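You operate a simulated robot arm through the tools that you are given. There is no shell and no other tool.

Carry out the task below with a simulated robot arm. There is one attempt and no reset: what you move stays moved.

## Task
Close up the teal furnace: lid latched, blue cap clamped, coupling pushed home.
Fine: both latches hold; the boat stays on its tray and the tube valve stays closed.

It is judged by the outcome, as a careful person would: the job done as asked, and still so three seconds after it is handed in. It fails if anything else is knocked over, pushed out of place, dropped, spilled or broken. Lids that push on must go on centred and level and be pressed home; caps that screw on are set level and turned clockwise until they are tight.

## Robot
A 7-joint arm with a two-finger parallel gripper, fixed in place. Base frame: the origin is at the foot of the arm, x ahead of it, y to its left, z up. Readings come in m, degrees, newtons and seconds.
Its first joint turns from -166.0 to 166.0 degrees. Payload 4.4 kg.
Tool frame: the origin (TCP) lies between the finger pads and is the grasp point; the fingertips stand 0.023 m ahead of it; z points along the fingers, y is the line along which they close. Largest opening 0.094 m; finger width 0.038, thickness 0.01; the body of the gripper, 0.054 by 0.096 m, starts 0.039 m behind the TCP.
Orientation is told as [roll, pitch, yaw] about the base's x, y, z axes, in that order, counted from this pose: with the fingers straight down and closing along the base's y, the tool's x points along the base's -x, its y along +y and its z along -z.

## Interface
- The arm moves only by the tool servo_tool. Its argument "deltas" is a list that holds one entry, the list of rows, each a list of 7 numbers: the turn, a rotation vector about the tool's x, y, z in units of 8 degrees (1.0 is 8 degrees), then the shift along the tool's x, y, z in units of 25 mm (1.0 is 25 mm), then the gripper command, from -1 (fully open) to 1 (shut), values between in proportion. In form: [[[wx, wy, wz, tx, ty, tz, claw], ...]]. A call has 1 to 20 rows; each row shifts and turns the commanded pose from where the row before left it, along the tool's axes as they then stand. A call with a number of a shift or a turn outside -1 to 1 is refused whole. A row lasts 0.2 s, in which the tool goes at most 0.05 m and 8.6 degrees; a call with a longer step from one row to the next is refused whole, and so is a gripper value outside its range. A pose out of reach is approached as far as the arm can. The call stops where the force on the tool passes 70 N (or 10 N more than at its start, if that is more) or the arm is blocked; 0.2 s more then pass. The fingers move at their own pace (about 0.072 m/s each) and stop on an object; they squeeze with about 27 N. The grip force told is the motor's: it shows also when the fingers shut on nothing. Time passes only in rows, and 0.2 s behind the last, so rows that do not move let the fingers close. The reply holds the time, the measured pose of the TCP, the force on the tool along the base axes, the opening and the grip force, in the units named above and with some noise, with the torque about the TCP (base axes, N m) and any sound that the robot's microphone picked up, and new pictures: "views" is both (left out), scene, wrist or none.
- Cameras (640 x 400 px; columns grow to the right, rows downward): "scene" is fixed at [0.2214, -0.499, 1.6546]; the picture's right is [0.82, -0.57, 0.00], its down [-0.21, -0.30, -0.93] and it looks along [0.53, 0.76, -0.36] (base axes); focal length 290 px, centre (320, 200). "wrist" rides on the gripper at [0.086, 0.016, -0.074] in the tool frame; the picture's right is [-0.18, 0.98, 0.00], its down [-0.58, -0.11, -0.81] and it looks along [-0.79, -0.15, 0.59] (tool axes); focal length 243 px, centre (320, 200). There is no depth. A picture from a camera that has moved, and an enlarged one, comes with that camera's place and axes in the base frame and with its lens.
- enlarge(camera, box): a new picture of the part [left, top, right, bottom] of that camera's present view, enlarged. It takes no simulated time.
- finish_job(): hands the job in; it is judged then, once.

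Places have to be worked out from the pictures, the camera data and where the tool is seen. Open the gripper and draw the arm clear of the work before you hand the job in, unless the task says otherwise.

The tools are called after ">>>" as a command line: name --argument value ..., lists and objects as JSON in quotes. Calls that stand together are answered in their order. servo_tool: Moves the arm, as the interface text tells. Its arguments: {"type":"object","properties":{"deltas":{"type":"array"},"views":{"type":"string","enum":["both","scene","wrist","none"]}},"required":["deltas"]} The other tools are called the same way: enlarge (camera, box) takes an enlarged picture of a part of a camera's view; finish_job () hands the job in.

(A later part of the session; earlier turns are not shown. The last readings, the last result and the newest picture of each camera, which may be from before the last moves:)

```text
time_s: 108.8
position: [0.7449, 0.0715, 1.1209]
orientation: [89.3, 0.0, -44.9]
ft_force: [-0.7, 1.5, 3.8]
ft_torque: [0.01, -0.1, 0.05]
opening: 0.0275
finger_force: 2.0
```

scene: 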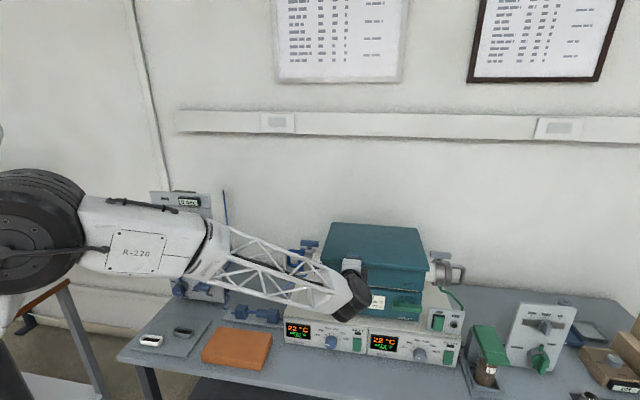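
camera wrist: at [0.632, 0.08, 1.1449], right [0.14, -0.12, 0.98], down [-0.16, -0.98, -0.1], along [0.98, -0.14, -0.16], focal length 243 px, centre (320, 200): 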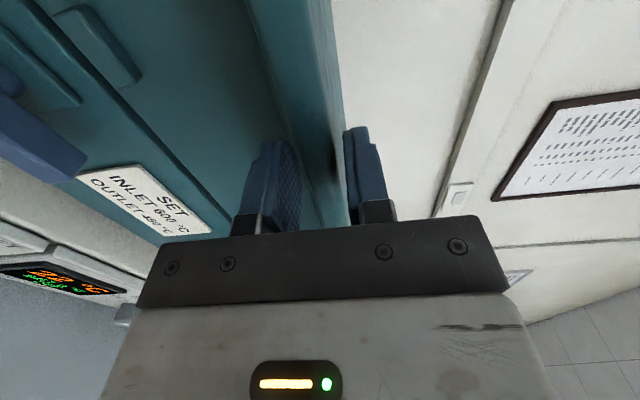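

Light contact confirms the lid is fully down. I'll open the fingers, re-centre and retreat straight out from the lip.

>>> servo_tool --deltas '[[[0, 0, 0, 0, 0.24, 0, 0.3], [0, 0, 0, 0, 0, 0, -0.1], [0, 0, 0, 0, 0, 0, -0.1], [0, 0, 0, 0, 0, -0.4, -0.1], [0, 0, 0, 0, 0, -0.8, -0.1], [0, 0, 0, 0, 0, -1, -0.1], [0, 0, 0, 0, 0, -1, -0.1], [0, 0, 0, 0, 0, -1, -0.1], [0, 0, 0, 0, 0, 0, -0.1]]]' --views "both"

>>> enlarge --camera "scene" --box '[290, 210, 470, 330]'

>>> enlarge --camera "wrist" --box '[0, 0, 320, 220]'

```text
time_s: 110.8
position: [0.6718, -0.0016, 1.1283]
orientation: [89.3, 0.0, -45.1]
ft_force: [-0.7, -0.1, 0.4]
ft_torque: [-0.01, 0.0, 0.02]
opening: 0.0518
finger_force: 0.0
camera wrist: at [0.5579, 0.0057, 1.1462], right [0.14, -0.12, 0.98], down [-0.16, -0.98, -0.1], along [0.98, -0.14, -0.16], focal length 243 px, centre (320, 200)
```

scene: 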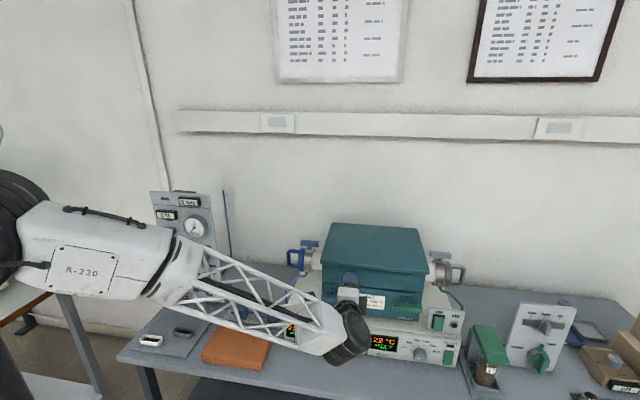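
wrist: 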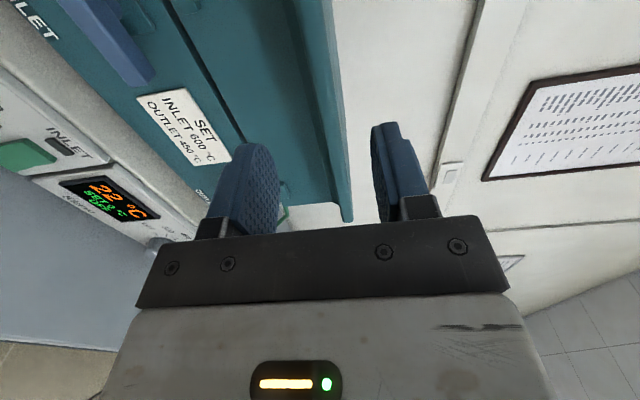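

```text
3.33 times, centred on (380, 270) of scene
camera zoom: at [0.2214, -0.499, 1.6546], right [0.82, -0.57, 0.0], down [-0.21, -0.3, -0.93], along [0.53, 0.76, -0.36], focal length 966 px, centre (120, -33)
```

zoom: 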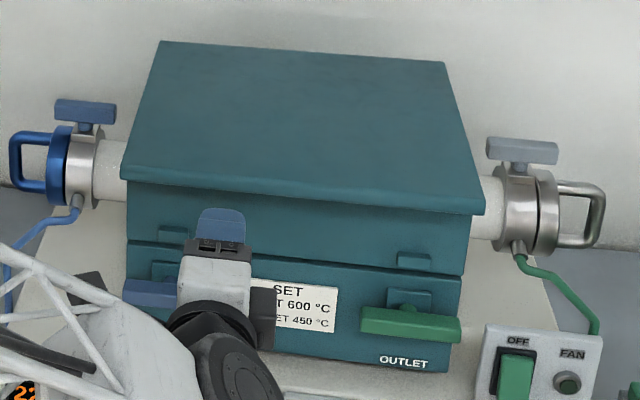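

```text
1.82 times, centred on (160, 110) of wrist
camera zoom: at [0.5579, 0.0057, 1.1462], right [0.14, -0.12, 0.98], down [-0.16, -0.98, -0.1], along [0.98, -0.14, -0.16], focal length 441 px, centre (611, 364)
```

zoom: 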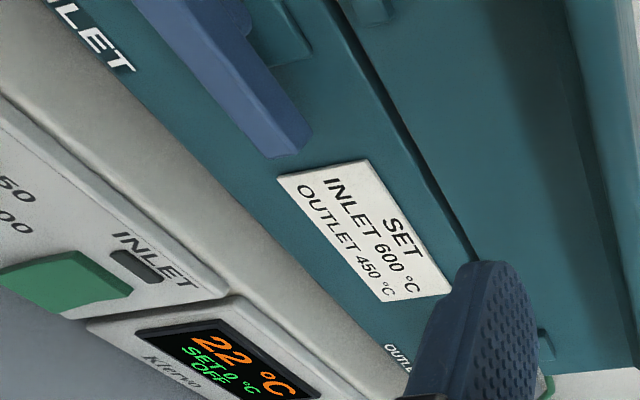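

The lid is shut with its keepers just above the latch bosses. My tool is already horizontal with the right closing direction, so I'll move to a standoff in front of the blue INLET latch bar.

>>> servo_tool --deltas '[[[0, 0, 0, 0.39, -0.99, 0.1, -0.2], [0, 0, 0, 0.39, -0.99, 0.1, -0.2], [0, 0, 0, 0.39, -0.99, 0.1, -0.2], [0, 0, 0, 0.39, -0.99, 0.1, -0.2], [0, 0, 0, 0.39, -0.99, 0.1, -0.2], [0, 0, 0, 0.39, -0.99, 0.1, -0.2], [0, 0, 0, 0, 0, 0, -0.2]]]' --views "both"

>>> enlarge --camera "scene" --box '[290, 230, 470, 350]'

>>> enlarge --camera "wrist" --box '[160, 0, 480, 220]'

```text
time_s: 112.4
position: [0.6392, 0.0497, 0.9774]
orientation: [89.3, 0.0, -44.9]
ft_force: [0.5, 0.4, -0.7]
ft_torque: [-0.01, -0.01, 0.0]
opening: 0.0564
finger_force: 0.1
camera wrist: at [0.5251, 0.0569, 0.9971], right [0.14, -0.12, 0.98], down [-0.16, -0.98, -0.1], along [0.98, -0.14, -0.16], focal length 243 px, centre (320, 200)
```

scene: 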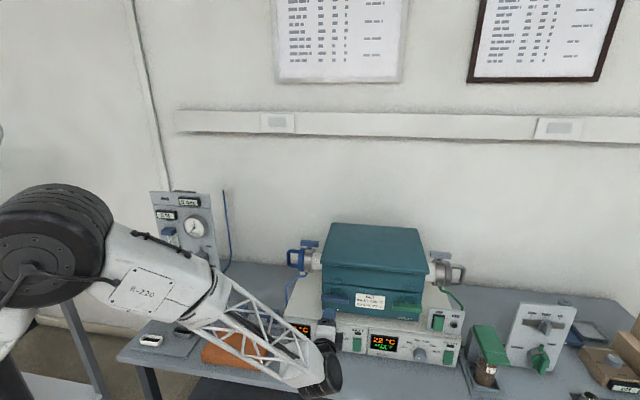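
wrist: 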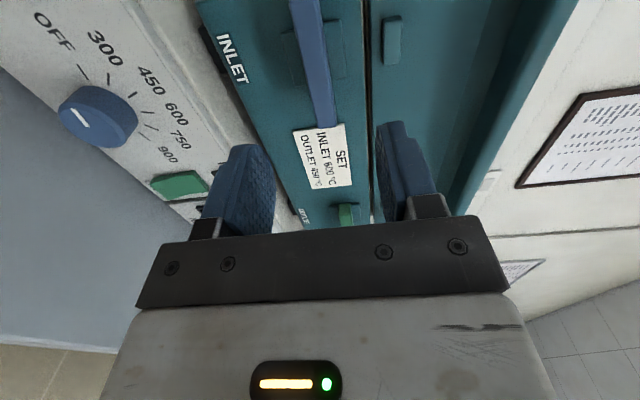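

```text
3.33 times, centred on (380, 290) of scene
camera zoom: at [0.2214, -0.499, 1.6546], right [0.82, -0.57, 0.0], down [-0.21, -0.3, -0.93], along [0.53, 0.76, -0.36], focal length 966 px, centre (120, -100)
```

zoom: 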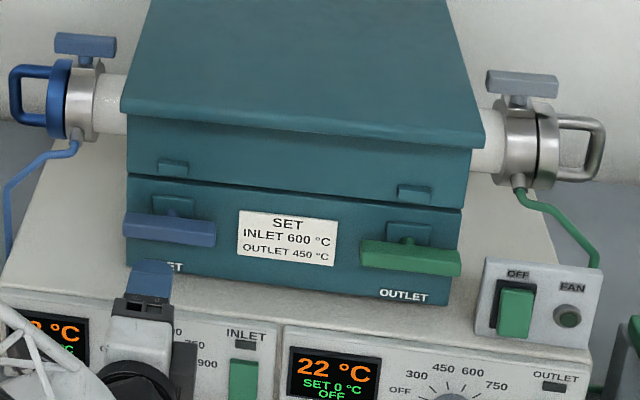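

```text
1.82 times, centred on (320, 110) of wrist
camera zoom: at [0.5251, 0.0569, 0.9971], right [0.14, -0.12, 0.98], down [-0.16, -0.98, -0.1], along [0.98, -0.14, -0.16], focal length 441 px, centre (320, 364)
```

zoom: 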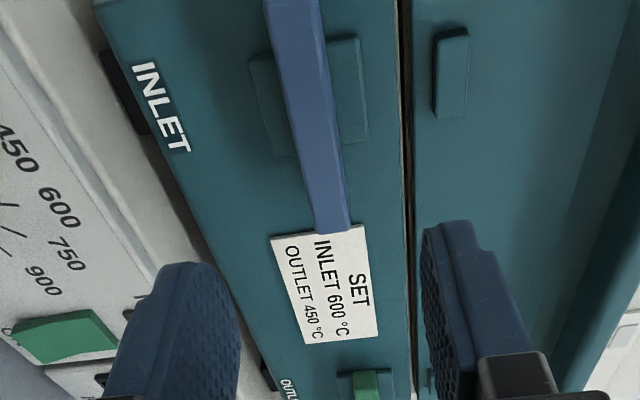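

From this view the INLET bar is centred at about a=0.414, z=0.975 with 18 mm thickness. The lid keeper sits right above it at z≈1.03. I'll align and move in so the tips straddle the bar without touching the boss.

>>> servo_tool --deltas '[[[0, 0, 0, 0.116, -0.09, 0.4, -0.2], [0, 0, 0, 0, 0, 0.7, -0.2], [0, 0, 0, 0, 0, 0.8, -0.2], [0, 0, 0, 0, 0, 0.8, -0.2], [0, 0, 0, 0, 0, 0.5, -0.2], [0, 0, 0, 0, 0, 0.4, -0.2], [0, 0, 0, 0, 0, 0.2, -0.2], [0, 0, 0, 0, 0, 0, -0.2]]]' --views "both"

>>> enlarge --camera "scene" --box '[300, 270, 390, 330]'

>>> enlarge --camera "wrist" --box '[180, 60, 440, 240]'

```text
time_s: 114.2
position: [0.7041, 0.1176, 0.9751]
orientation: [89.3, 0.3, -44.8]
ft_force: [0.5, -0.8, 1.1]
ft_torque: [-0.02, -0.03, -0.03]
opening: 0.0564
finger_force: 0.2
camera wrist: at [0.5904, 0.1261, 0.9941], right [0.14, -0.12, 0.98], down [-0.16, -0.98, -0.1], along [0.98, -0.14, -0.16], focal length 243 px, centre (320, 200)
```

scene: 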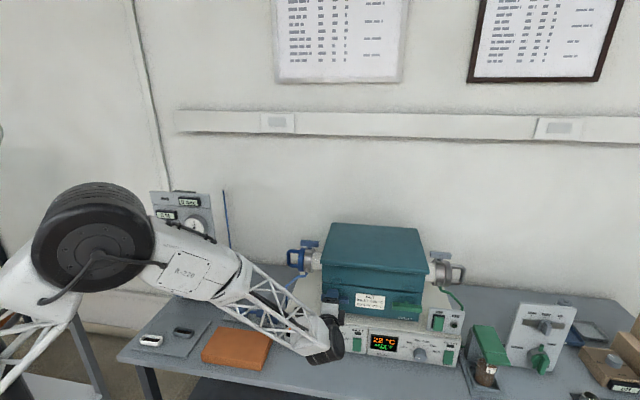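
wrist: 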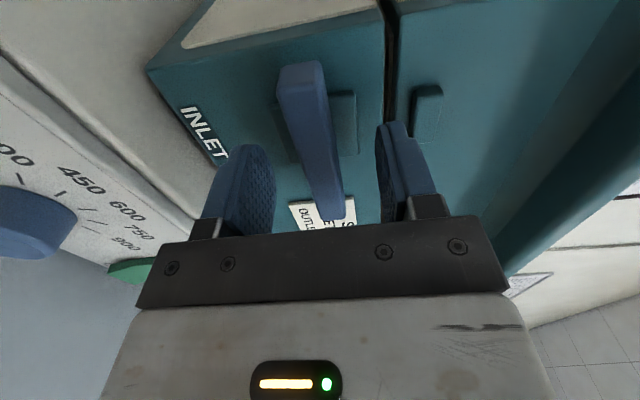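

```text
6.67 times, centred on (345, 300) of scene
camera zoom: at [0.2214, -0.499, 1.6546], right [0.82, -0.57, 0.0], down [-0.21, -0.3, -0.93], along [0.53, 0.76, -0.36], focal length 1932 px, centre (153, -467)
```

zoom: 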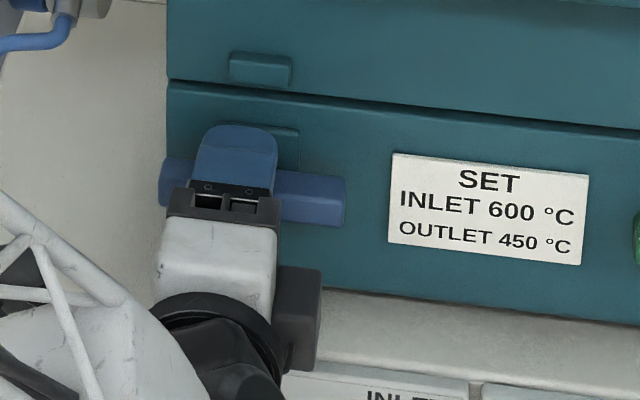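

```text
2.22 times, centred on (310, 150) of wrist
camera zoom: at [0.5904, 0.1261, 0.9941], right [0.14, -0.12, 0.98], down [-0.16, -0.98, -0.1], along [0.98, -0.14, -0.16], focal length 539 px, centre (342, 311)
```

zoom: 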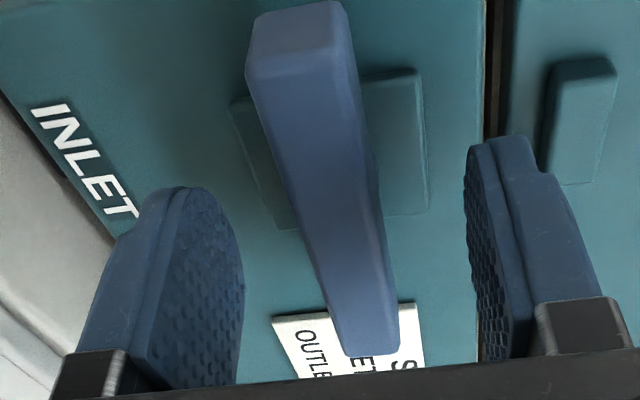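

The bar sits centrally between the fingers. Closing to grip it.

>>> servo_tool --deltas '[[[0, 0, 0, 0, 0, 0, 0.3], [0, 0, 0, 0, 0, 0, 1], [0, 0, 0, 0, 0, 0, 1], [0, 0, 0, 0, 0, 0, 1]]]' --views "wrist"

```text
time_s: 115.2
position: [0.7039, 0.1193, 0.9755]
orientation: [89.3, 0.2, -44.9]
ft_force: [6.2, 2.7, -13.2]
ft_torque: [0.11, -0.32, -0.15]
opening: 0.018
finger_force: 45.0
camera wrist: at [0.5903, 0.126, 0.9936], right [0.14, -0.12, 0.98], down [-0.16, -0.98, -0.1], along [0.98, -0.14, -0.16], focal length 243 px, centre (320, 200)
```

wrist: 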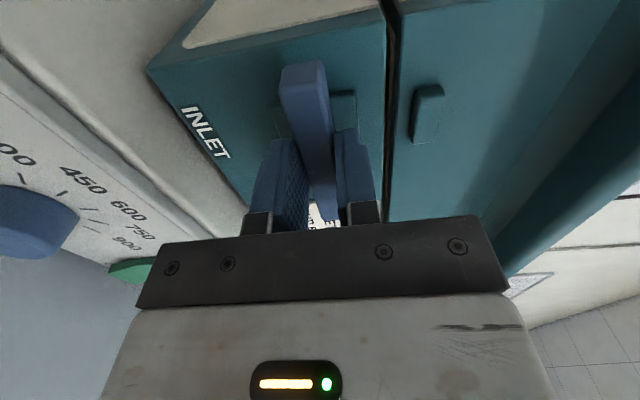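

Gripped with small loads. Testing clockwise (viewed from the front) by ~5°.

>>> servo_tool --deltas '[[[0, 0, 0.3, 0, -0.015, 0, 1], [0, 0, 0.3, 0, 0, 0, 1], [0, 0, 0, 0, 0, 0, 1]]]' --views "none"

```text
time_s: 116.0
position: [0.7047, 0.1193, 0.9758]
orientation: [89.4, 5.0, -45.1]
ft_force: [1.1, -5.7, -15.4]
ft_torque: [-1.26, -1.61, 0.13]
opening: 0.0201
finger_force: 45.0
```

Blocked (−2 N·m, opening widened), so the other direction. I'll return and test counter-clockwise.

>>> servo_tool --deltas '[[[0, 0, -0.3, 0, 0, 0, 1], [0, 0, -0.3, 0, 0, 0, 1], [0, 0, -0.3, 0, 0, 0, 1], [0, 0, -0.3, 0, 0, 0, 1], [0, 0, 0, 0, 0, 0, 1]]]' --views "none"

```text
time_s: 117.2
position: [0.7028, 0.1184, 0.9743]
orientation: [89.3, -4.6, -45.0]
ft_force: [3.4, 6.1, -27.4]
ft_torque: [0.24, 0.05, -0.65]
opening: 0.0178
finger_force: 44.7
```

Counter-clockwise is free. The camera will swing downward but stays clear of the controller panel (top ≈0.863, n≥0.57). Continuing in steps with trims.

>>> servo_tool --deltas '[[[0, 0, 0, 0, -0.025, 0, 1], [0, 0, -0.4, 0, 0, 0, 1], [0, 0, -0.4, 0, 0, 0, 1], [0, 0, -0.4, 0, 0, 0, 1], [0, 0, 0, 0, 0, 0, 1]]]' --views "wrist"

```text
time_s: 118.4
position: [0.7043, 0.1184, 0.9736]
orientation: [89.2, -14.2, -44.8]
ft_force: [8.3, -5.3, -45.1]
ft_torque: [0.01, 0.35, 0.16]
opening: 0.0177
finger_force: 44.7
camera wrist: at [0.5892, 0.1268, 0.9704], right [-0.03, 0.05, 1.0], down [-0.15, -0.99, 0.05], along [0.99, -0.15, 0.04], focal length 243 px, centre (320, 200)
```

wrist: 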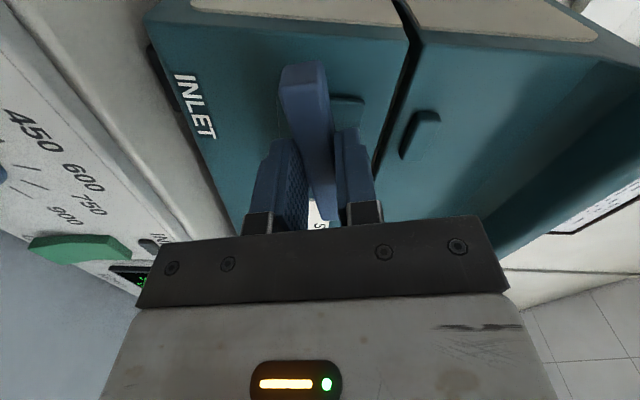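

>>> servo_tool --deltas '[[[0, 0, 0, 0.015, -0.055, 0, 1], [0, 0, 0, 0, 0, 0, 1]]]' --views "none"

```text
time_s: 119.0
position: [0.7043, 0.1179, 0.9742]
orientation: [89.4, -14.2, -44.8]
ft_force: [1.3, -15.7, -34.6]
ft_torque: [0.07, 0.18, 0.27]
opening: 0.0176
finger_force: 44.7
```

>>> servo_tool --deltas '[[[0, 0, 0, 0.012, -0.05, 0, 1], [0, 0, -0.4, 0, 0, 0, 1], [0, 0, -0.4, 0, 0, 0, 1], [0, 0, 0, 0, 0, 0, 1]]]' --views "none"

```text
time_s: 120.0
position: [0.7049, 0.118, 0.973]
orientation: [89.3, -20.6, -44.7]
ft_force: [-11.6, -25.6, -6.9]
ft_torque: [0.51, -0.41, -0.75]
opening: 0.0179
finger_force: 45.2
```

Loads are small again. Continuing with a slight back-off in depth.

>>> servo_tool --deltas '[[[0, 0, -0.4, 0, 0, -0.03, 1], [0, 0, -0.4, 0, 0, 0, 1], [0, 0, -0.4, 0, 0, 0, 1], [0, 0, -0.4, 0, 0, 0, 1], [0, 0, 0, 0, 0, 0, 1]]]' --views "wrist"

>>> enlarge --camera "scene" --box '[300, 270, 390, 330]'

```text
time_s: 121.2
position: [0.7048, 0.1185, 0.9723]
orientation: [89.2, -33.5, -44.5]
ft_force: [35.9, -20.2, -19.7]
ft_torque: [0.11, 0.15, 0.17]
opening: 0.0172
finger_force: 44.6
camera wrist: at [0.5942, 0.1215, 0.9399], right [-0.27, 0.28, 0.92], down [-0.18, -0.95, 0.24], along [0.95, -0.1, 0.31], focal length 243 px, centre (320, 200)
```

wrist: 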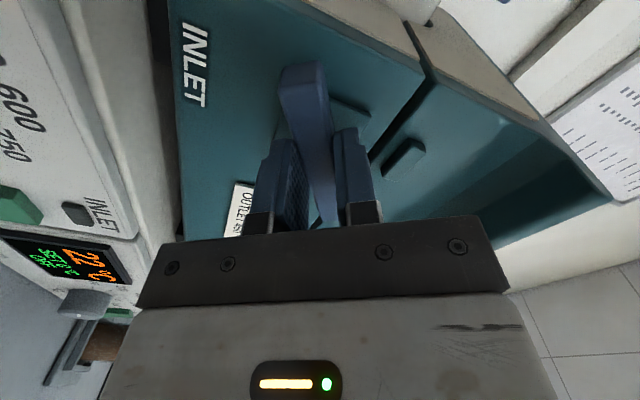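

```text
6.67 times, centred on (345, 300) of scene
camera zoom: at [0.2214, -0.499, 1.6546], right [0.82, -0.57, 0.0], down [-0.21, -0.3, -0.93], along [0.53, 0.76, -0.36], focal length 1932 px, centre (153, -467)
```

zoom: 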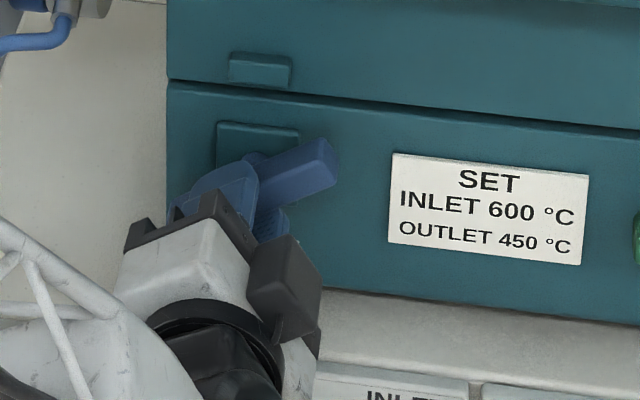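

The bar is rotating up (33°). Trimming and continuing.

>>> servo_tool --deltas '[[[0, 0, 0, -0.019, -0.037, 0, 1], [0, 0, -0.4, 0, 0, 0, 1], [0, 0, -0.4, 0, 0, 0, 1], [0, 0, -0.4, 0, 0, 0, 1], [0, 0, 0, 0, 0, 0, 1]]]' --views "none"

```text
time_s: 122.4
position: [0.7045, 0.1173, 0.9705]
orientation: [88.9, -43.1, -44.4]
ft_force: [44.6, -3.7, -23.1]
ft_torque: [0.03, 0.3, 0.13]
opening: 0.0179
finger_force: 45.4
```

The load pattern shows the pivot is ~6 mm toward +a from my grip, so I'll add a small shift per row to rotate about the true pivot.

>>> servo_tool --deltas '[[[0, 0, 0, -0.01, -0.042, 0.02, 1], [0, 0, -0.4, 0, -0.014, 0, 1], [0, 0, -0.4, 0, -0.014, 0, 1], [0, 0, -0.4, 0, -0.014, 0, 1], [0, 0, 0, 0, 0, 0, 1]]]' --views "none"

```text
time_s: 123.6
position: [0.7057, 0.1172, 0.9709]
orientation: [88.9, -52.7, -44.0]
ft_force: [-30.8, -5.7, 3.0]
ft_torque: [0.25, -0.38, 0.44]
opening: 0.018
finger_force: 45.1
```

>>> servo_tool --deltas '[[[0, 0, -0.4, 0, -0.005, -0.02, 1], [0, 0, -0.4, 0, -0.012, 0, 1], [0, 0, -0.4, 0, -0.012, 0, 1], [0, 0, -0.4, 0, -0.012, 0, 1], [0, 0, 0, 0, 0, 0, 1]]]' --views "both"

>>> enlarge --camera "scene" --box '[300, 270, 390, 330]'

```text
time_s: 124.8
position: [0.7062, 0.1156, 0.97]
orientation: [88.2, -65.5, -43.3]
ft_force: [-11.2, 26.3, -6.9]
ft_torque: [-0.27, 0.11, 0.61]
opening: 0.0181
finger_force: 45.4
camera wrist: at [0.617, 0.0974, 0.8997], right [-0.57, 0.58, 0.58], down [-0.32, -0.81, 0.49], along [0.75, 0.1, 0.65], focal length 243 px, centre (320, 200)
```

scene: 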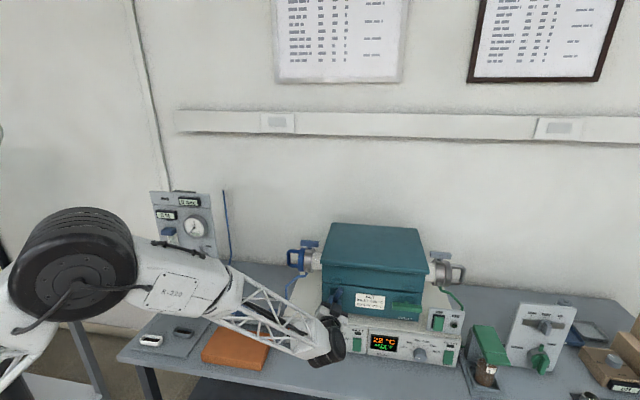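
wrist: 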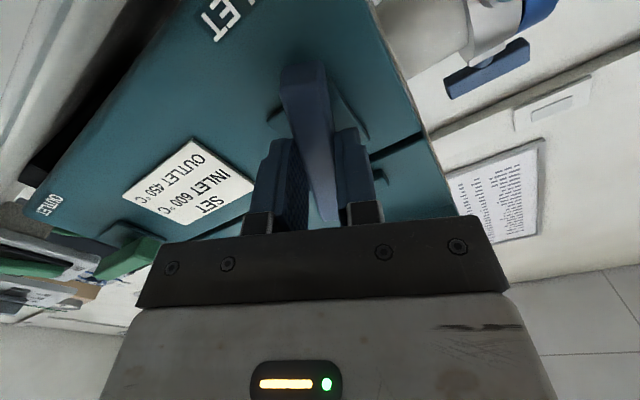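

```text
6.67 times, centred on (345, 300) of scene
camera zoom: at [0.2214, -0.499, 1.6546], right [0.82, -0.57, 0.0], down [-0.21, -0.3, -0.93], along [0.53, 0.76, -0.36], focal length 1932 px, centre (153, -467)
```

zoom: 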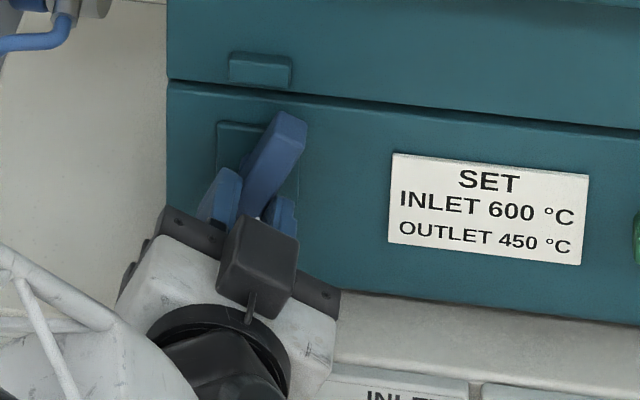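

65° turned. Continuing to the stop.

>>> servo_tool --deltas '[[[0, 0, -0.4, 0, 0.01, 0, 1], [0, 0, -0.4, 0, -0.006, 0, 1], [0, 0, -0.4, 0, -0.012, 0, 1], [0, 0, -0.4, 0, -0.012, 0, 1], [0, 0, 0, 0, 0, 0, 1]]]' --views "none"

```text
time_s: 126.0
position: [0.7066, 0.1141, 0.969]
orientation: [86.5, -78.2, -41.6]
ft_force: [16.8, 14.5, -14.8]
ft_torque: [0.25, -0.21, -0.06]
opening: 0.0177
finger_force: 44.5
```

>>> servo_tool --deltas '[[[0, 0, -0.4, 0, -0.01, 0, 1], [0, 0, -0.4, 0, -0.01, 0, 1], [0, 0, -0.4, 0, -0.01, 0, 1], [0, 0, 0, 0, 0, 0, 1]]]' --views "none"

```text
time_s: 127.0
position: [0.7076, 0.1141, 0.9694]
orientation: [71.8, -87.8, -26.7]
ft_force: [39.5, -4.5, -21.5]
ft_torque: [0.0, 0.18, -0.49]
opening: 0.0182
finger_force: 45.2
```

>>> servo_tool --deltas '[[[0, 0, 0, 0.02, -0.028, 0.02, 1], [0, 0, -0.3, 0, 0, 0, 1], [0, 0, -0.3, 0, 0, 0, 1], [0, 0, 0, 0, 0, 0, 1]]]' --views "wrist"

>>> enlarge --camera "scene" --box '[300, 270, 390, 330]'

```text
time_s: 128.0
position: [0.7071, 0.1135, 0.9696]
orientation: [-76.2, -87.3, 121.3]
ft_force: [-6.1, -32.6, 1.9]
ft_torque: [1.84, 0.89, -0.44]
opening: 0.0188
finger_force: 44.5
camera wrist: at [0.6457, 0.0685, 0.8842], right [-0.7, 0.7, 0.14], down [-0.51, -0.62, 0.59], along [0.5, 0.35, 0.79], focal length 243 px, centre (320, 200)
```

wrist: 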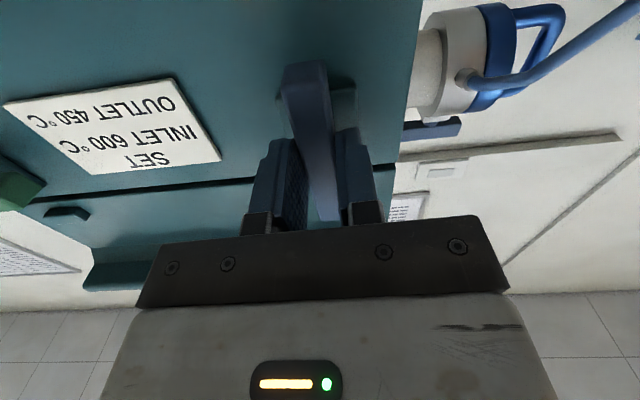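

```text
6.67 times, centred on (345, 300) of scene
camera zoom: at [0.2214, -0.499, 1.6546], right [0.82, -0.57, 0.0], down [-0.21, -0.3, -0.93], along [0.53, 0.76, -0.36], focal length 1932 px, centre (153, -467)
```

zoom: 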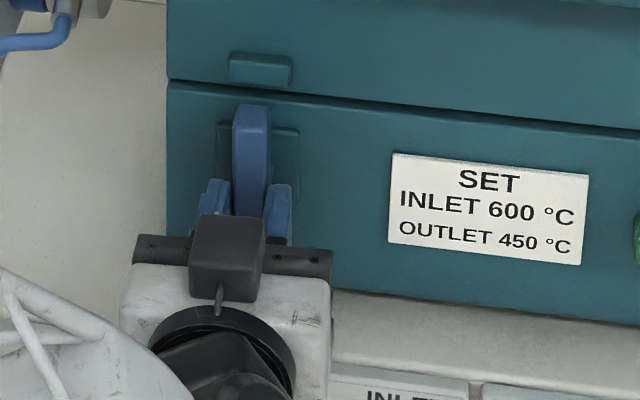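

The stop is reached (≈1.9 N·m) with the bar vertical across the lid seam. I'll unwind slightly, release and retreat.

>>> servo_tool --deltas '[[[0, 0, 0.3, 0, 0, 0, 1], [0, 0, 0, 0, 0, 0, 0.4], [0, 0, 0, 0, 0, 0, -0.2], [0, 0, 0, 0, 0, 0, -0.2], [0, 0, 0, 0, 0, -0.4, -0.2], [0, 0, 0, 0, 0, -0.8, -0.2], [0, 0, 0, 0, 0, -1, -0.2], [0, 0, 0, 0, 0, -1, -0.2], [0, 0, 0, 0, 0, -1, -0.2], [0, 0, 0, 0, 0, 0, -0.2]]]' --views "both"

>>> enlarge --camera "scene" --box '[290, 230, 470, 350]'

>>> enlarge --camera "wrist" --box '[0, 0, 640, 400]'

```text
time_s: 130.2
position: [0.633, 0.0399, 0.9704]
orientation: [-19.1, -89.3, 64.1]
ft_force: [0.6, 0.3, 0.2]
ft_torque: [-0.02, 0.03, 0.03]
opening: 0.0566
finger_force: 0.2
camera wrist: at [0.5682, -0.0036, 0.8859], right [-0.69, 0.7, 0.18], down [-0.49, -0.64, 0.59], along [0.53, 0.32, 0.79], focal length 243 px, centre (320, 200)
```

scene: 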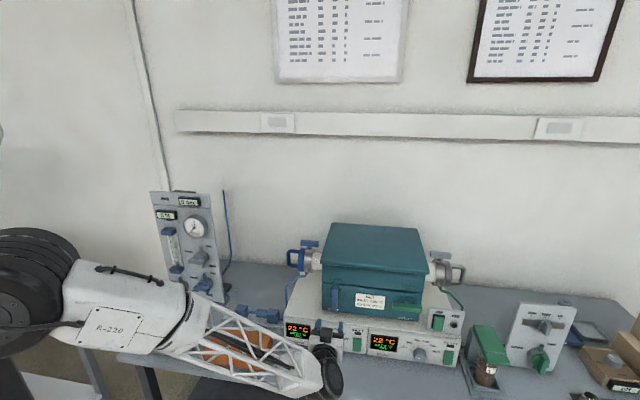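
wrist: 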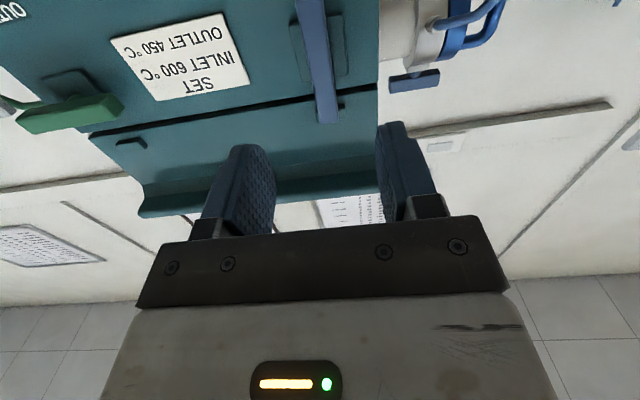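

```text
3.33 times, centred on (380, 290) of scene
camera zoom: at [0.2214, -0.499, 1.6546], right [0.82, -0.57, 0.0], down [-0.21, -0.3, -0.93], along [0.53, 0.76, -0.36], focal length 966 px, centre (120, -100)
```

zoom: 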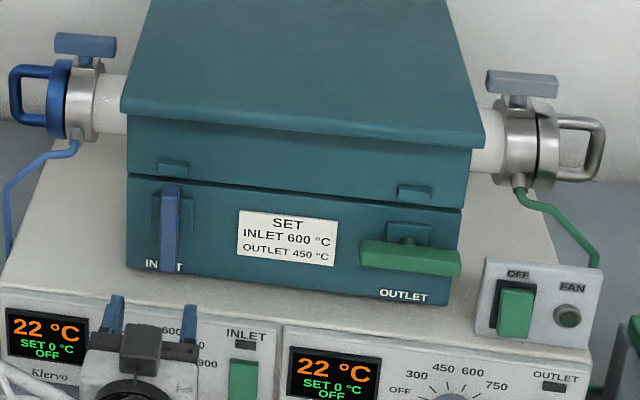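

```text
1.00 times, centred on (320, 200) of wrist (not enlarged: the box is as wide or as high as the picture)
camera zoom: at [0.5682, -0.0036, 0.8859], right [-0.69, 0.7, 0.18], down [-0.49, -0.64, 0.59], along [0.53, 0.32, 0.79], focal length 243 px, centre (320, 200)
```

zoom: 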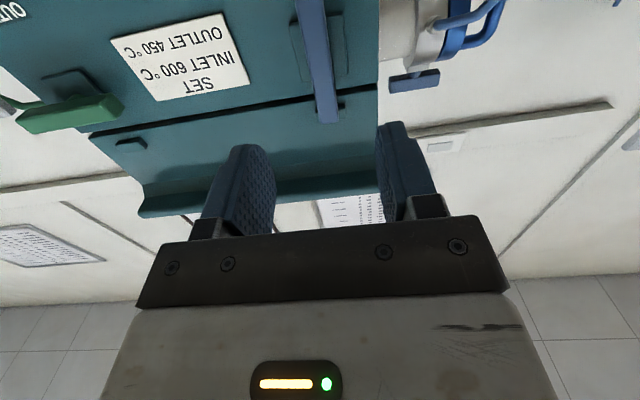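

INLET latch is vertical and overlaps the lid keeper. Now for the OUTLET latch I'll rotate the hand back and shift to a≈0.654 in front of the green bar.

>>> servo_tool --deltas '[[[0, 0, 1, 0, 0, 0, -0.2], [0, 0, 1, 0, 0, 0, -0.2], [0, 0, 1, 0, 0, 0, -0.2], [0, 0, 1, 0, 0, 0, -0.2], [0, 0, 1, 0, 0, 0, -0.2], [0, 0, 1, 0, 0, 0, -0.2], [0, 0, 1, 0, 0, 0, -0.2], [0, 0, 1, 0, 0, 0, -0.2], [0, 0, 1, 0, 0, 0, -0.2], [0, 0, 1, 0, 0, 0, -0.2], [0, 0, 1, 0, 0, 0, -0.2], [0, 0, 0.2, 0, 0, 0, -0.2], [0, 0, 0, 0, 0, 0, -0.2]]]' --views "none"

```text
time_s: 133.0
position: [0.6334, 0.0407, 0.9715]
orientation: [89.3, -0.6, -44.8]
ft_force: [-0.8, -0.5, -1.2]
ft_torque: [0.01, 0.01, -0.01]
opening: 0.0563
finger_force: 0.0
```

Orientation is restored. Translating along the furnace front to the OUTLET latch standoff.

>>> servo_tool --deltas '[[[0, 0, 0, -0.94, 0.015, 0, -0.2], [0, 0, 0, -0.94, 0.015, 0, -0.2], [0, 0, 0, -0.94, 0.015, 0, -0.2], [0, 0, 0, -0.94, 0.015, 0, -0.2], [0, 0, 0, -0.94, 0.015, 0, -0.2], [0, 0, 0, -0.94, 0.015, 0, -0.2], [0, 0, 0, -0.94, 0.015, 0, -0.2], [0, 0, 0, -0.94, 0.015, 0, -0.2], [0, 0, 0, -0.94, 0.015, 0, -0.2], [0, 0, 0, -0.94, 0.015, 0, -0.2], [0.05, 0, 0.08, 0, 0, 0, -0.2], [0, 0, 0, 0, 0, 0, -0.2]]]' --views "both"

>>> enlarge --camera "wrist" --box '[160, 0, 480, 220]'

>>> enlarge --camera "scene" --box '[290, 230, 470, 350]'

```text
time_s: 135.6
position: [0.8007, -0.1243, 0.9763]
orientation: [88.9, 0.0, -44.9]
ft_force: [0.0, -0.6, 0.1]
ft_torque: [0.02, 0.02, 0.01]
opening: 0.0566
finger_force: 0.0
camera wrist: at [0.6862, -0.118, 0.9957], right [0.14, -0.12, 0.98], down [-0.16, -0.98, -0.09], along [0.98, -0.14, -0.16], focal length 243 px, centre (320, 200)
```

scene: 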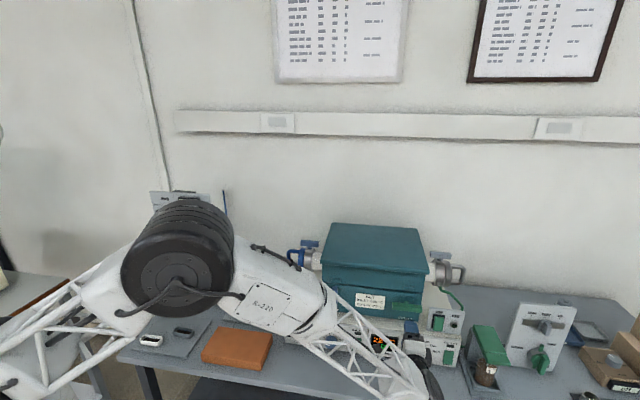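
wrist: 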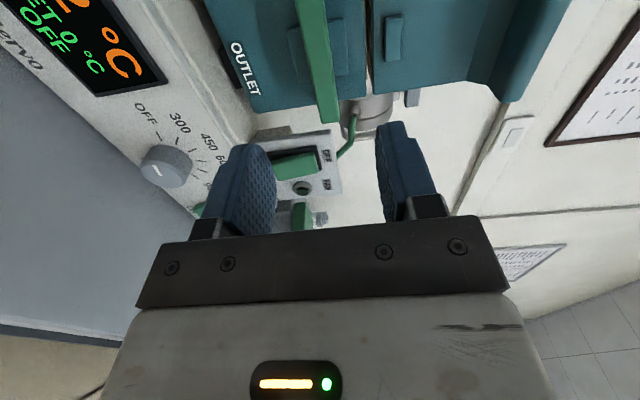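

```text
1.82 times, centred on (320, 110) of wrist
camera zoom: at [0.6862, -0.118, 0.9957], right [0.14, -0.12, 0.98], down [-0.16, -0.98, -0.09], along [0.98, -0.14, -0.16], focal length 441 px, centre (320, 364)
```

zoom: 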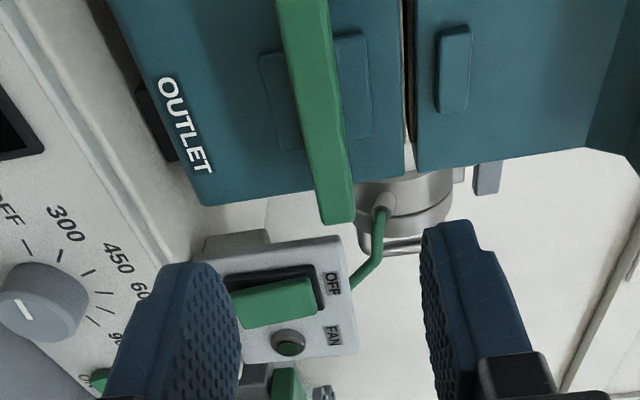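

```text
3.33 times, centred on (380, 290) of scene
camera zoom: at [0.2214, -0.499, 1.6546], right [0.82, -0.57, 0.0], down [-0.21, -0.3, -0.93], along [0.53, 0.76, -0.36], focal length 966 px, centre (120, -100)
```

zoom: 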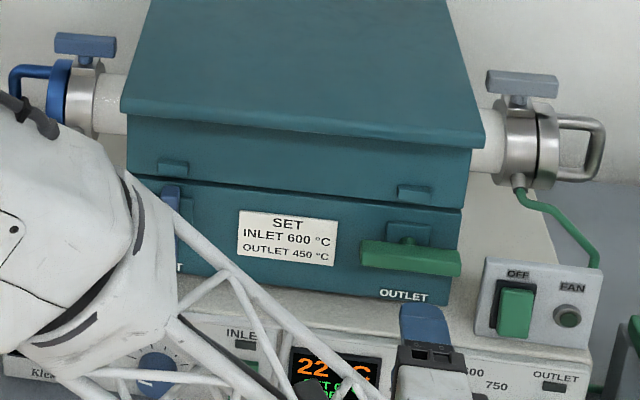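

Using the INLET result to calibrate, the OUTLET pivot is near a≈0.659, z≈0.975. I'll align and move in.

>>> servo_tool --deltas '[[[0, 0, 0, -0.19, 0.03, 0.4, -0.2], [0, 0, 0, 0, 0, 0.7, -0.2], [0, 0, 0, 0, 0, 0.8, -0.2], [0, 0, 0, 0, 0, 0.8, -0.2], [0, 0, 0, 0, 0, 0.6, -0.2], [0, 0, 0, 0, 0, 0.5, -0.2], [0, 0, 0, 0, 0, 0.3, -0.2], [0, 0, 0, 0, 0, 0, -0.2]]]' --views "both"

>>> enlarge --camera "wrist" --box '[180, 60, 440, 240]'

>>> enlarge --camera "scene" --box '[350, 270, 440, 330]'

```text
time_s: 137.4
position: [0.8771, -0.0551, 0.9765]
orientation: [88.8, 0.0, -44.9]
ft_force: [-0.5, 0.6, 0.2]
ft_torque: [-0.01, -0.02, 0.03]
opening: 0.0564
finger_force: 0.0
camera wrist: at [0.7619, -0.048, 0.9944], right [0.14, -0.12, 0.98], down [-0.16, -0.98, -0.09], along [0.98, -0.14, -0.16], focal length 243 px, centre (320, 200)
```

scene: 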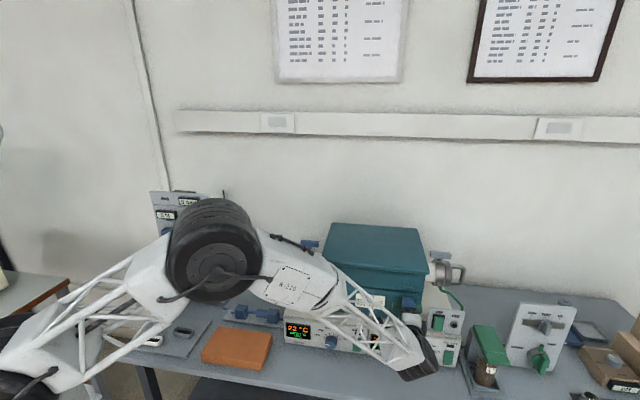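
wrist: 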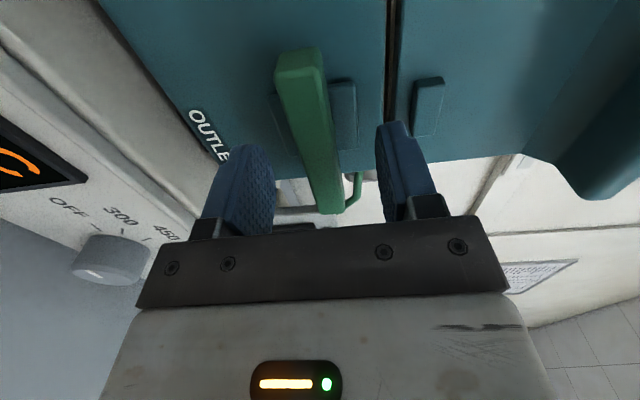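

```text
2.22 times, centred on (310, 150) of wrist
camera zoom: at [0.7619, -0.048, 0.9944], right [0.14, -0.12, 0.98], down [-0.16, -0.98, -0.09], along [0.98, -0.14, -0.16], focal length 539 px, centre (342, 311)
```

zoom: 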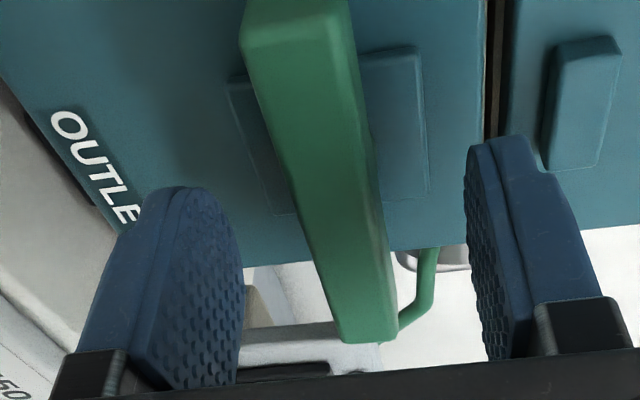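

```text
6.67 times, centred on (395, 300) of scene
camera zoom: at [0.2214, -0.499, 1.6546], right [0.82, -0.57, 0.0], down [-0.21, -0.3, -0.93], along [0.53, 0.76, -0.36], focal length 1932 px, centre (-180, -467)
```

zoom: 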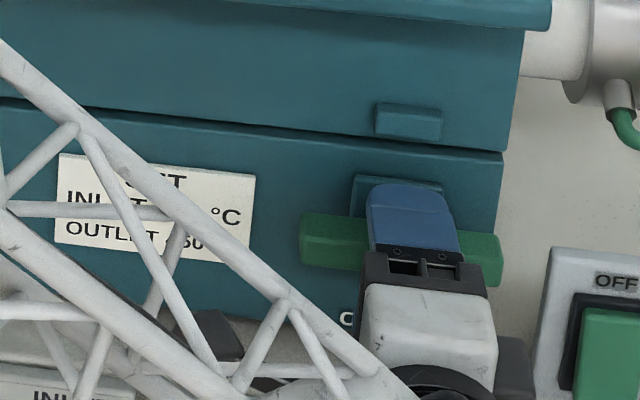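

The bar is between the fingers, with the TCP within a few mm of the pivot. Closing.

>>> servo_tool --deltas '[[[0, 0, 0, 0.04, -0.04, 0, 0.3], [0, 0, 0, 0, 0, 0, 1], [0, 0, 0, 0, 0, 0, 1], [0, 0, 0, 0, 0, 0, 1]]]' --views "wrist"

```text
time_s: 138.4
position: [0.8758, -0.0554, 0.976]
orientation: [88.9, 0.0, -44.8]
ft_force: [-1.4, 1.1, 7.7]
ft_torque: [0.41, -0.47, 0.03]
opening: 0.0181
finger_force: 45.0
camera wrist: at [0.7613, -0.0476, 0.9937], right [0.14, -0.12, 0.98], down [-0.16, -0.98, -0.09], along [0.98, -0.14, -0.16], focal length 243 px, centre (320, 200)
```

wrist: 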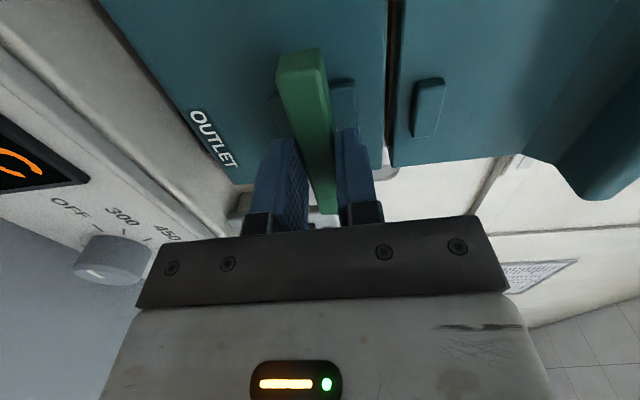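

Gripped. Testing counter-clockwise first, as for the INLET latch.

>>> servo_tool --deltas '[[[0, 0, -0.3, 0, 0, 0, 1], [0, 0, -0.3, 0, 0, 0, 1], [0, 0, 0, 0, 0, 0, 1]]]' --views "none"

```text
time_s: 139.2
position: [0.8754, -0.0557, 0.9758]
orientation: [88.9, -4.8, -44.8]
ft_force: [20.6, 9.8, 7.1]
ft_torque: [0.48, -0.45, -0.64]
opening: 0.0179
finger_force: 44.8
```

Free in this direction. Continuing in steps.

>>> servo_tool --deltas '[[[0, 0, -0.4, 0, 0, 0.01, 1], [0, 0, -0.4, 0, 0, 0, 1], [0, 0, -0.4, 0, 0, 0, 1], [0, 0, 0, 0, 0, 0, 1]]]' --views "none"

```text
time_s: 140.2
position: [0.8757, -0.0565, 0.9757]
orientation: [88.9, -14.4, -44.6]
ft_force: [6.7, 10.2, 4.9]
ft_torque: [0.46, -0.48, -0.31]
opening: 0.018
finger_force: 44.8
```

Forces stay small, so the pivot is well centred. Continuing.

>>> servo_tool --deltas '[[[0, 0, -0.5, 0, 0, 0, 1], [0, 0, -0.5, 0, 0, 0, 1], [0, 0, -0.5, 0, 0, 0, 1], [0, 0, -0.5, 0, 0, 0, 1], [0, 0, 0, 0, 0, 0, 1]]]' --views "wrist"

>>> enlarge --camera "scene" --box '[340, 260, 460, 340]'

```text
time_s: 141.4
position: [0.8746, -0.0556, 0.9737]
orientation: [88.7, -30.4, -44.3]
ft_force: [4.6, 13.1, -2.0]
ft_torque: [0.52, -0.59, -0.48]
opening: 0.0177
finger_force: 44.7
camera wrist: at [0.7634, -0.0512, 0.9469], right [-0.23, 0.25, 0.94], down [-0.17, -0.96, 0.22], along [0.96, -0.11, 0.26], focal length 243 px, centre (320, 200)
```

wrist: 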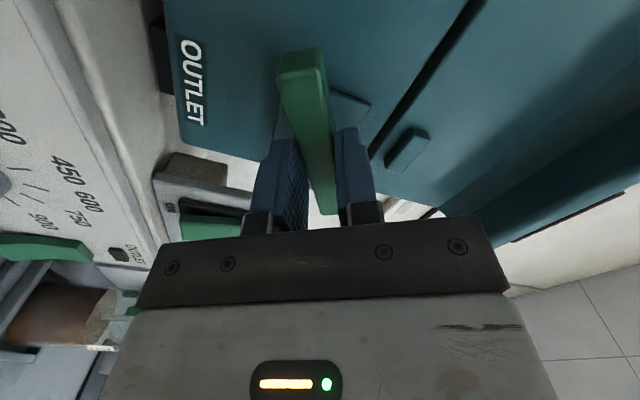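

```text
5.00 times, centred on (400, 300) of scene
camera zoom: at [0.2214, -0.499, 1.6546], right [0.82, -0.57, 0.0], down [-0.21, -0.3, -0.93], along [0.53, 0.76, -0.36], focal length 1449 px, centre (-80, -300)
```

zoom: 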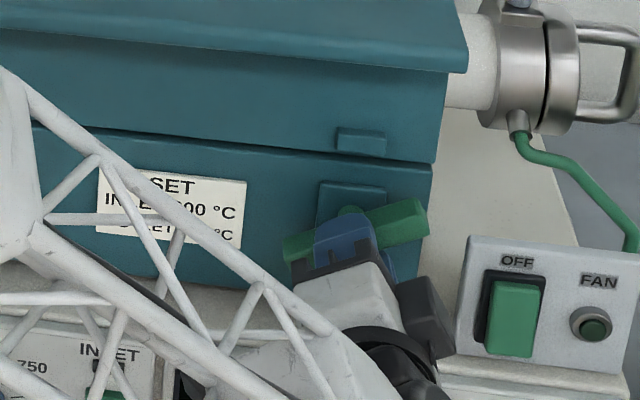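

>>> servo_tool --deltas '[[[0, 0, -0.5, 0, 0, 0, 1], [0, 0, -0.5, 0, 0, 0, 1], [0, 0, -0.5, 0, 0, 0, 1], [0, 0, -0.5, 0, 0, 0, 1], [0, 0, 0, 0, 0, 0, 1]]]' --views "none"

```text
time_s: 142.6
position: [0.8754, -0.0565, 0.9751]
orientation: [88.2, -46.3, -43.8]
ft_force: [23.8, 1.7, -19.0]
ft_torque: [0.3, -0.23, -0.37]
opening: 0.0178
finger_force: 45.3
```

>>> servo_tool --deltas '[[[0, 0, -0.4, 0, -0.025, 0.01, 1], [0, 0, -0.5, 0, -0.003, 0, 1], [0, 0, -0.5, 0, -0.003, 0, 1], [0, 0, -0.5, 0, -0.003, 0, 1], [0, 0, 0, 0, 0, 0, 1]]]' --views "none"

```text
time_s: 143.8
position: [0.8755, -0.0563, 0.9726]
orientation: [87.6, -61.6, -42.9]
ft_force: [2.2, 1.6, -17.1]
ft_torque: [0.68, -0.71, -0.26]
opening: 0.0176
finger_force: 45.1
```

>>> servo_tool --deltas '[[[0, 0, -0.4, 0.01, -0.01, 0, 1], [0, 0, -0.5, 0, 0, 0, 1], [0, 0, -0.5, 0, 0, 0, 1], [0, 0, -0.4, 0, 0, 0, 1], [0, 0, 0, 0, 0, 0, 1]]]' --views "wrist"

>>> enlarge --camera "scene" --box '[340, 260, 460, 340]'

```text
time_s: 145.0
position: [0.8747, -0.057, 0.9738]
orientation: [85.5, -76.0, -40.5]
ft_force: [7.9, -13.0, -22.4]
ft_torque: [-0.07, 0.12, -0.14]
opening: 0.0177
finger_force: 45.3
camera wrist: at [0.7961, -0.0853, 0.896], right [-0.64, 0.65, 0.42], down [-0.39, -0.74, 0.55], along [0.67, 0.19, 0.72], focal length 243 px, centre (320, 200)
```

wrist: 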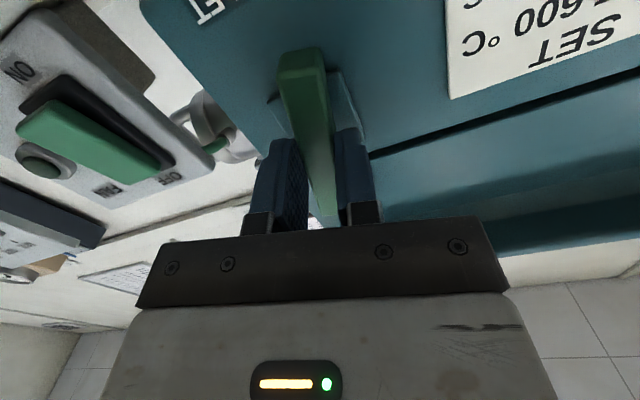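

```text
5.00 times, centred on (400, 300) of scene
camera zoom: at [0.2214, -0.499, 1.6546], right [0.82, -0.57, 0.0], down [-0.21, -0.3, -0.93], along [0.53, 0.76, -0.36], focal length 1449 px, centre (-80, -300)
```

zoom: 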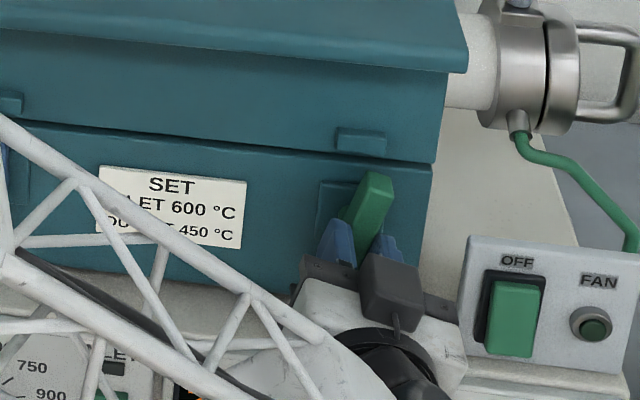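

76° turned with low forces. Completing the last part to the stop.

>>> servo_tool --deltas '[[[0, 0, -0.4, 0.015, 0, 0, 1], [0, 0, -0.4, 0, 0, 0, 1], [0, 0, -0.4, 0, 0, 0, 1], [0, 0, -0.4, 0, 0, 0, 1], [0, 0, 0, 0, 0, 0, 1]]]' --views "none"

```text
time_s: 146.2
position: [0.8774, -0.0578, 0.9733]
orientation: [46.7, -88.4, -1.7]
ft_force: [32.6, -32.1, -22.0]
ft_torque: [-0.57, 0.59, -0.77]
opening: 0.0178
finger_force: 45.3
```

>>> servo_tool --deltas '[[[0, 0, 0, 0.015, -0.03, 0, 1], [0, 0, -0.3, 0, 0, 0, 1], [0, 0, -0.3, 0, 0, 0, 1], [0, 0, 0, 0, 0, 0, 1]]]' --views "wrist"

>>> enlarge --camera "scene" --box '[340, 260, 460, 340]'

```text
time_s: 147.2
position: [0.877, -0.0575, 0.974]
orientation: [-73.8, -86.2, 118.9]
ft_force: [0.4, -25.8, -1.8]
ft_torque: [1.84, 0.89, -0.62]
opening: 0.019
finger_force: 44.9
camera wrist: at [0.8149, -0.1039, 0.8885], right [-0.7, 0.7, 0.12], down [-0.51, -0.61, 0.6], along [0.5, 0.36, 0.79], focal length 243 px, centre (320, 200)
```

wrist: 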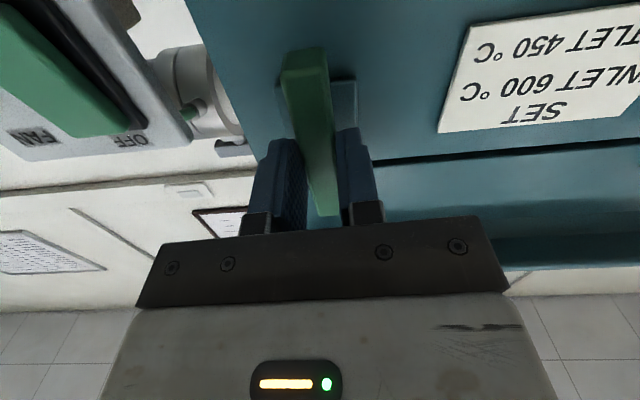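

```text
5.00 times, centred on (400, 300) of scene
camera zoom: at [0.2214, -0.499, 1.6546], right [0.82, -0.57, 0.0], down [-0.21, -0.3, -0.93], along [0.53, 0.76, -0.36], focal length 1449 px, centre (-80, -300)
```

zoom: 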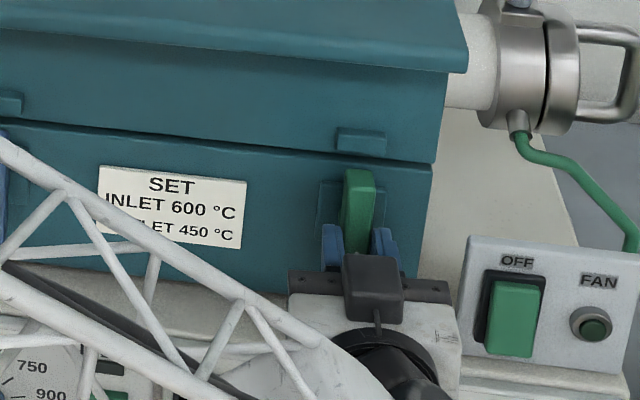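

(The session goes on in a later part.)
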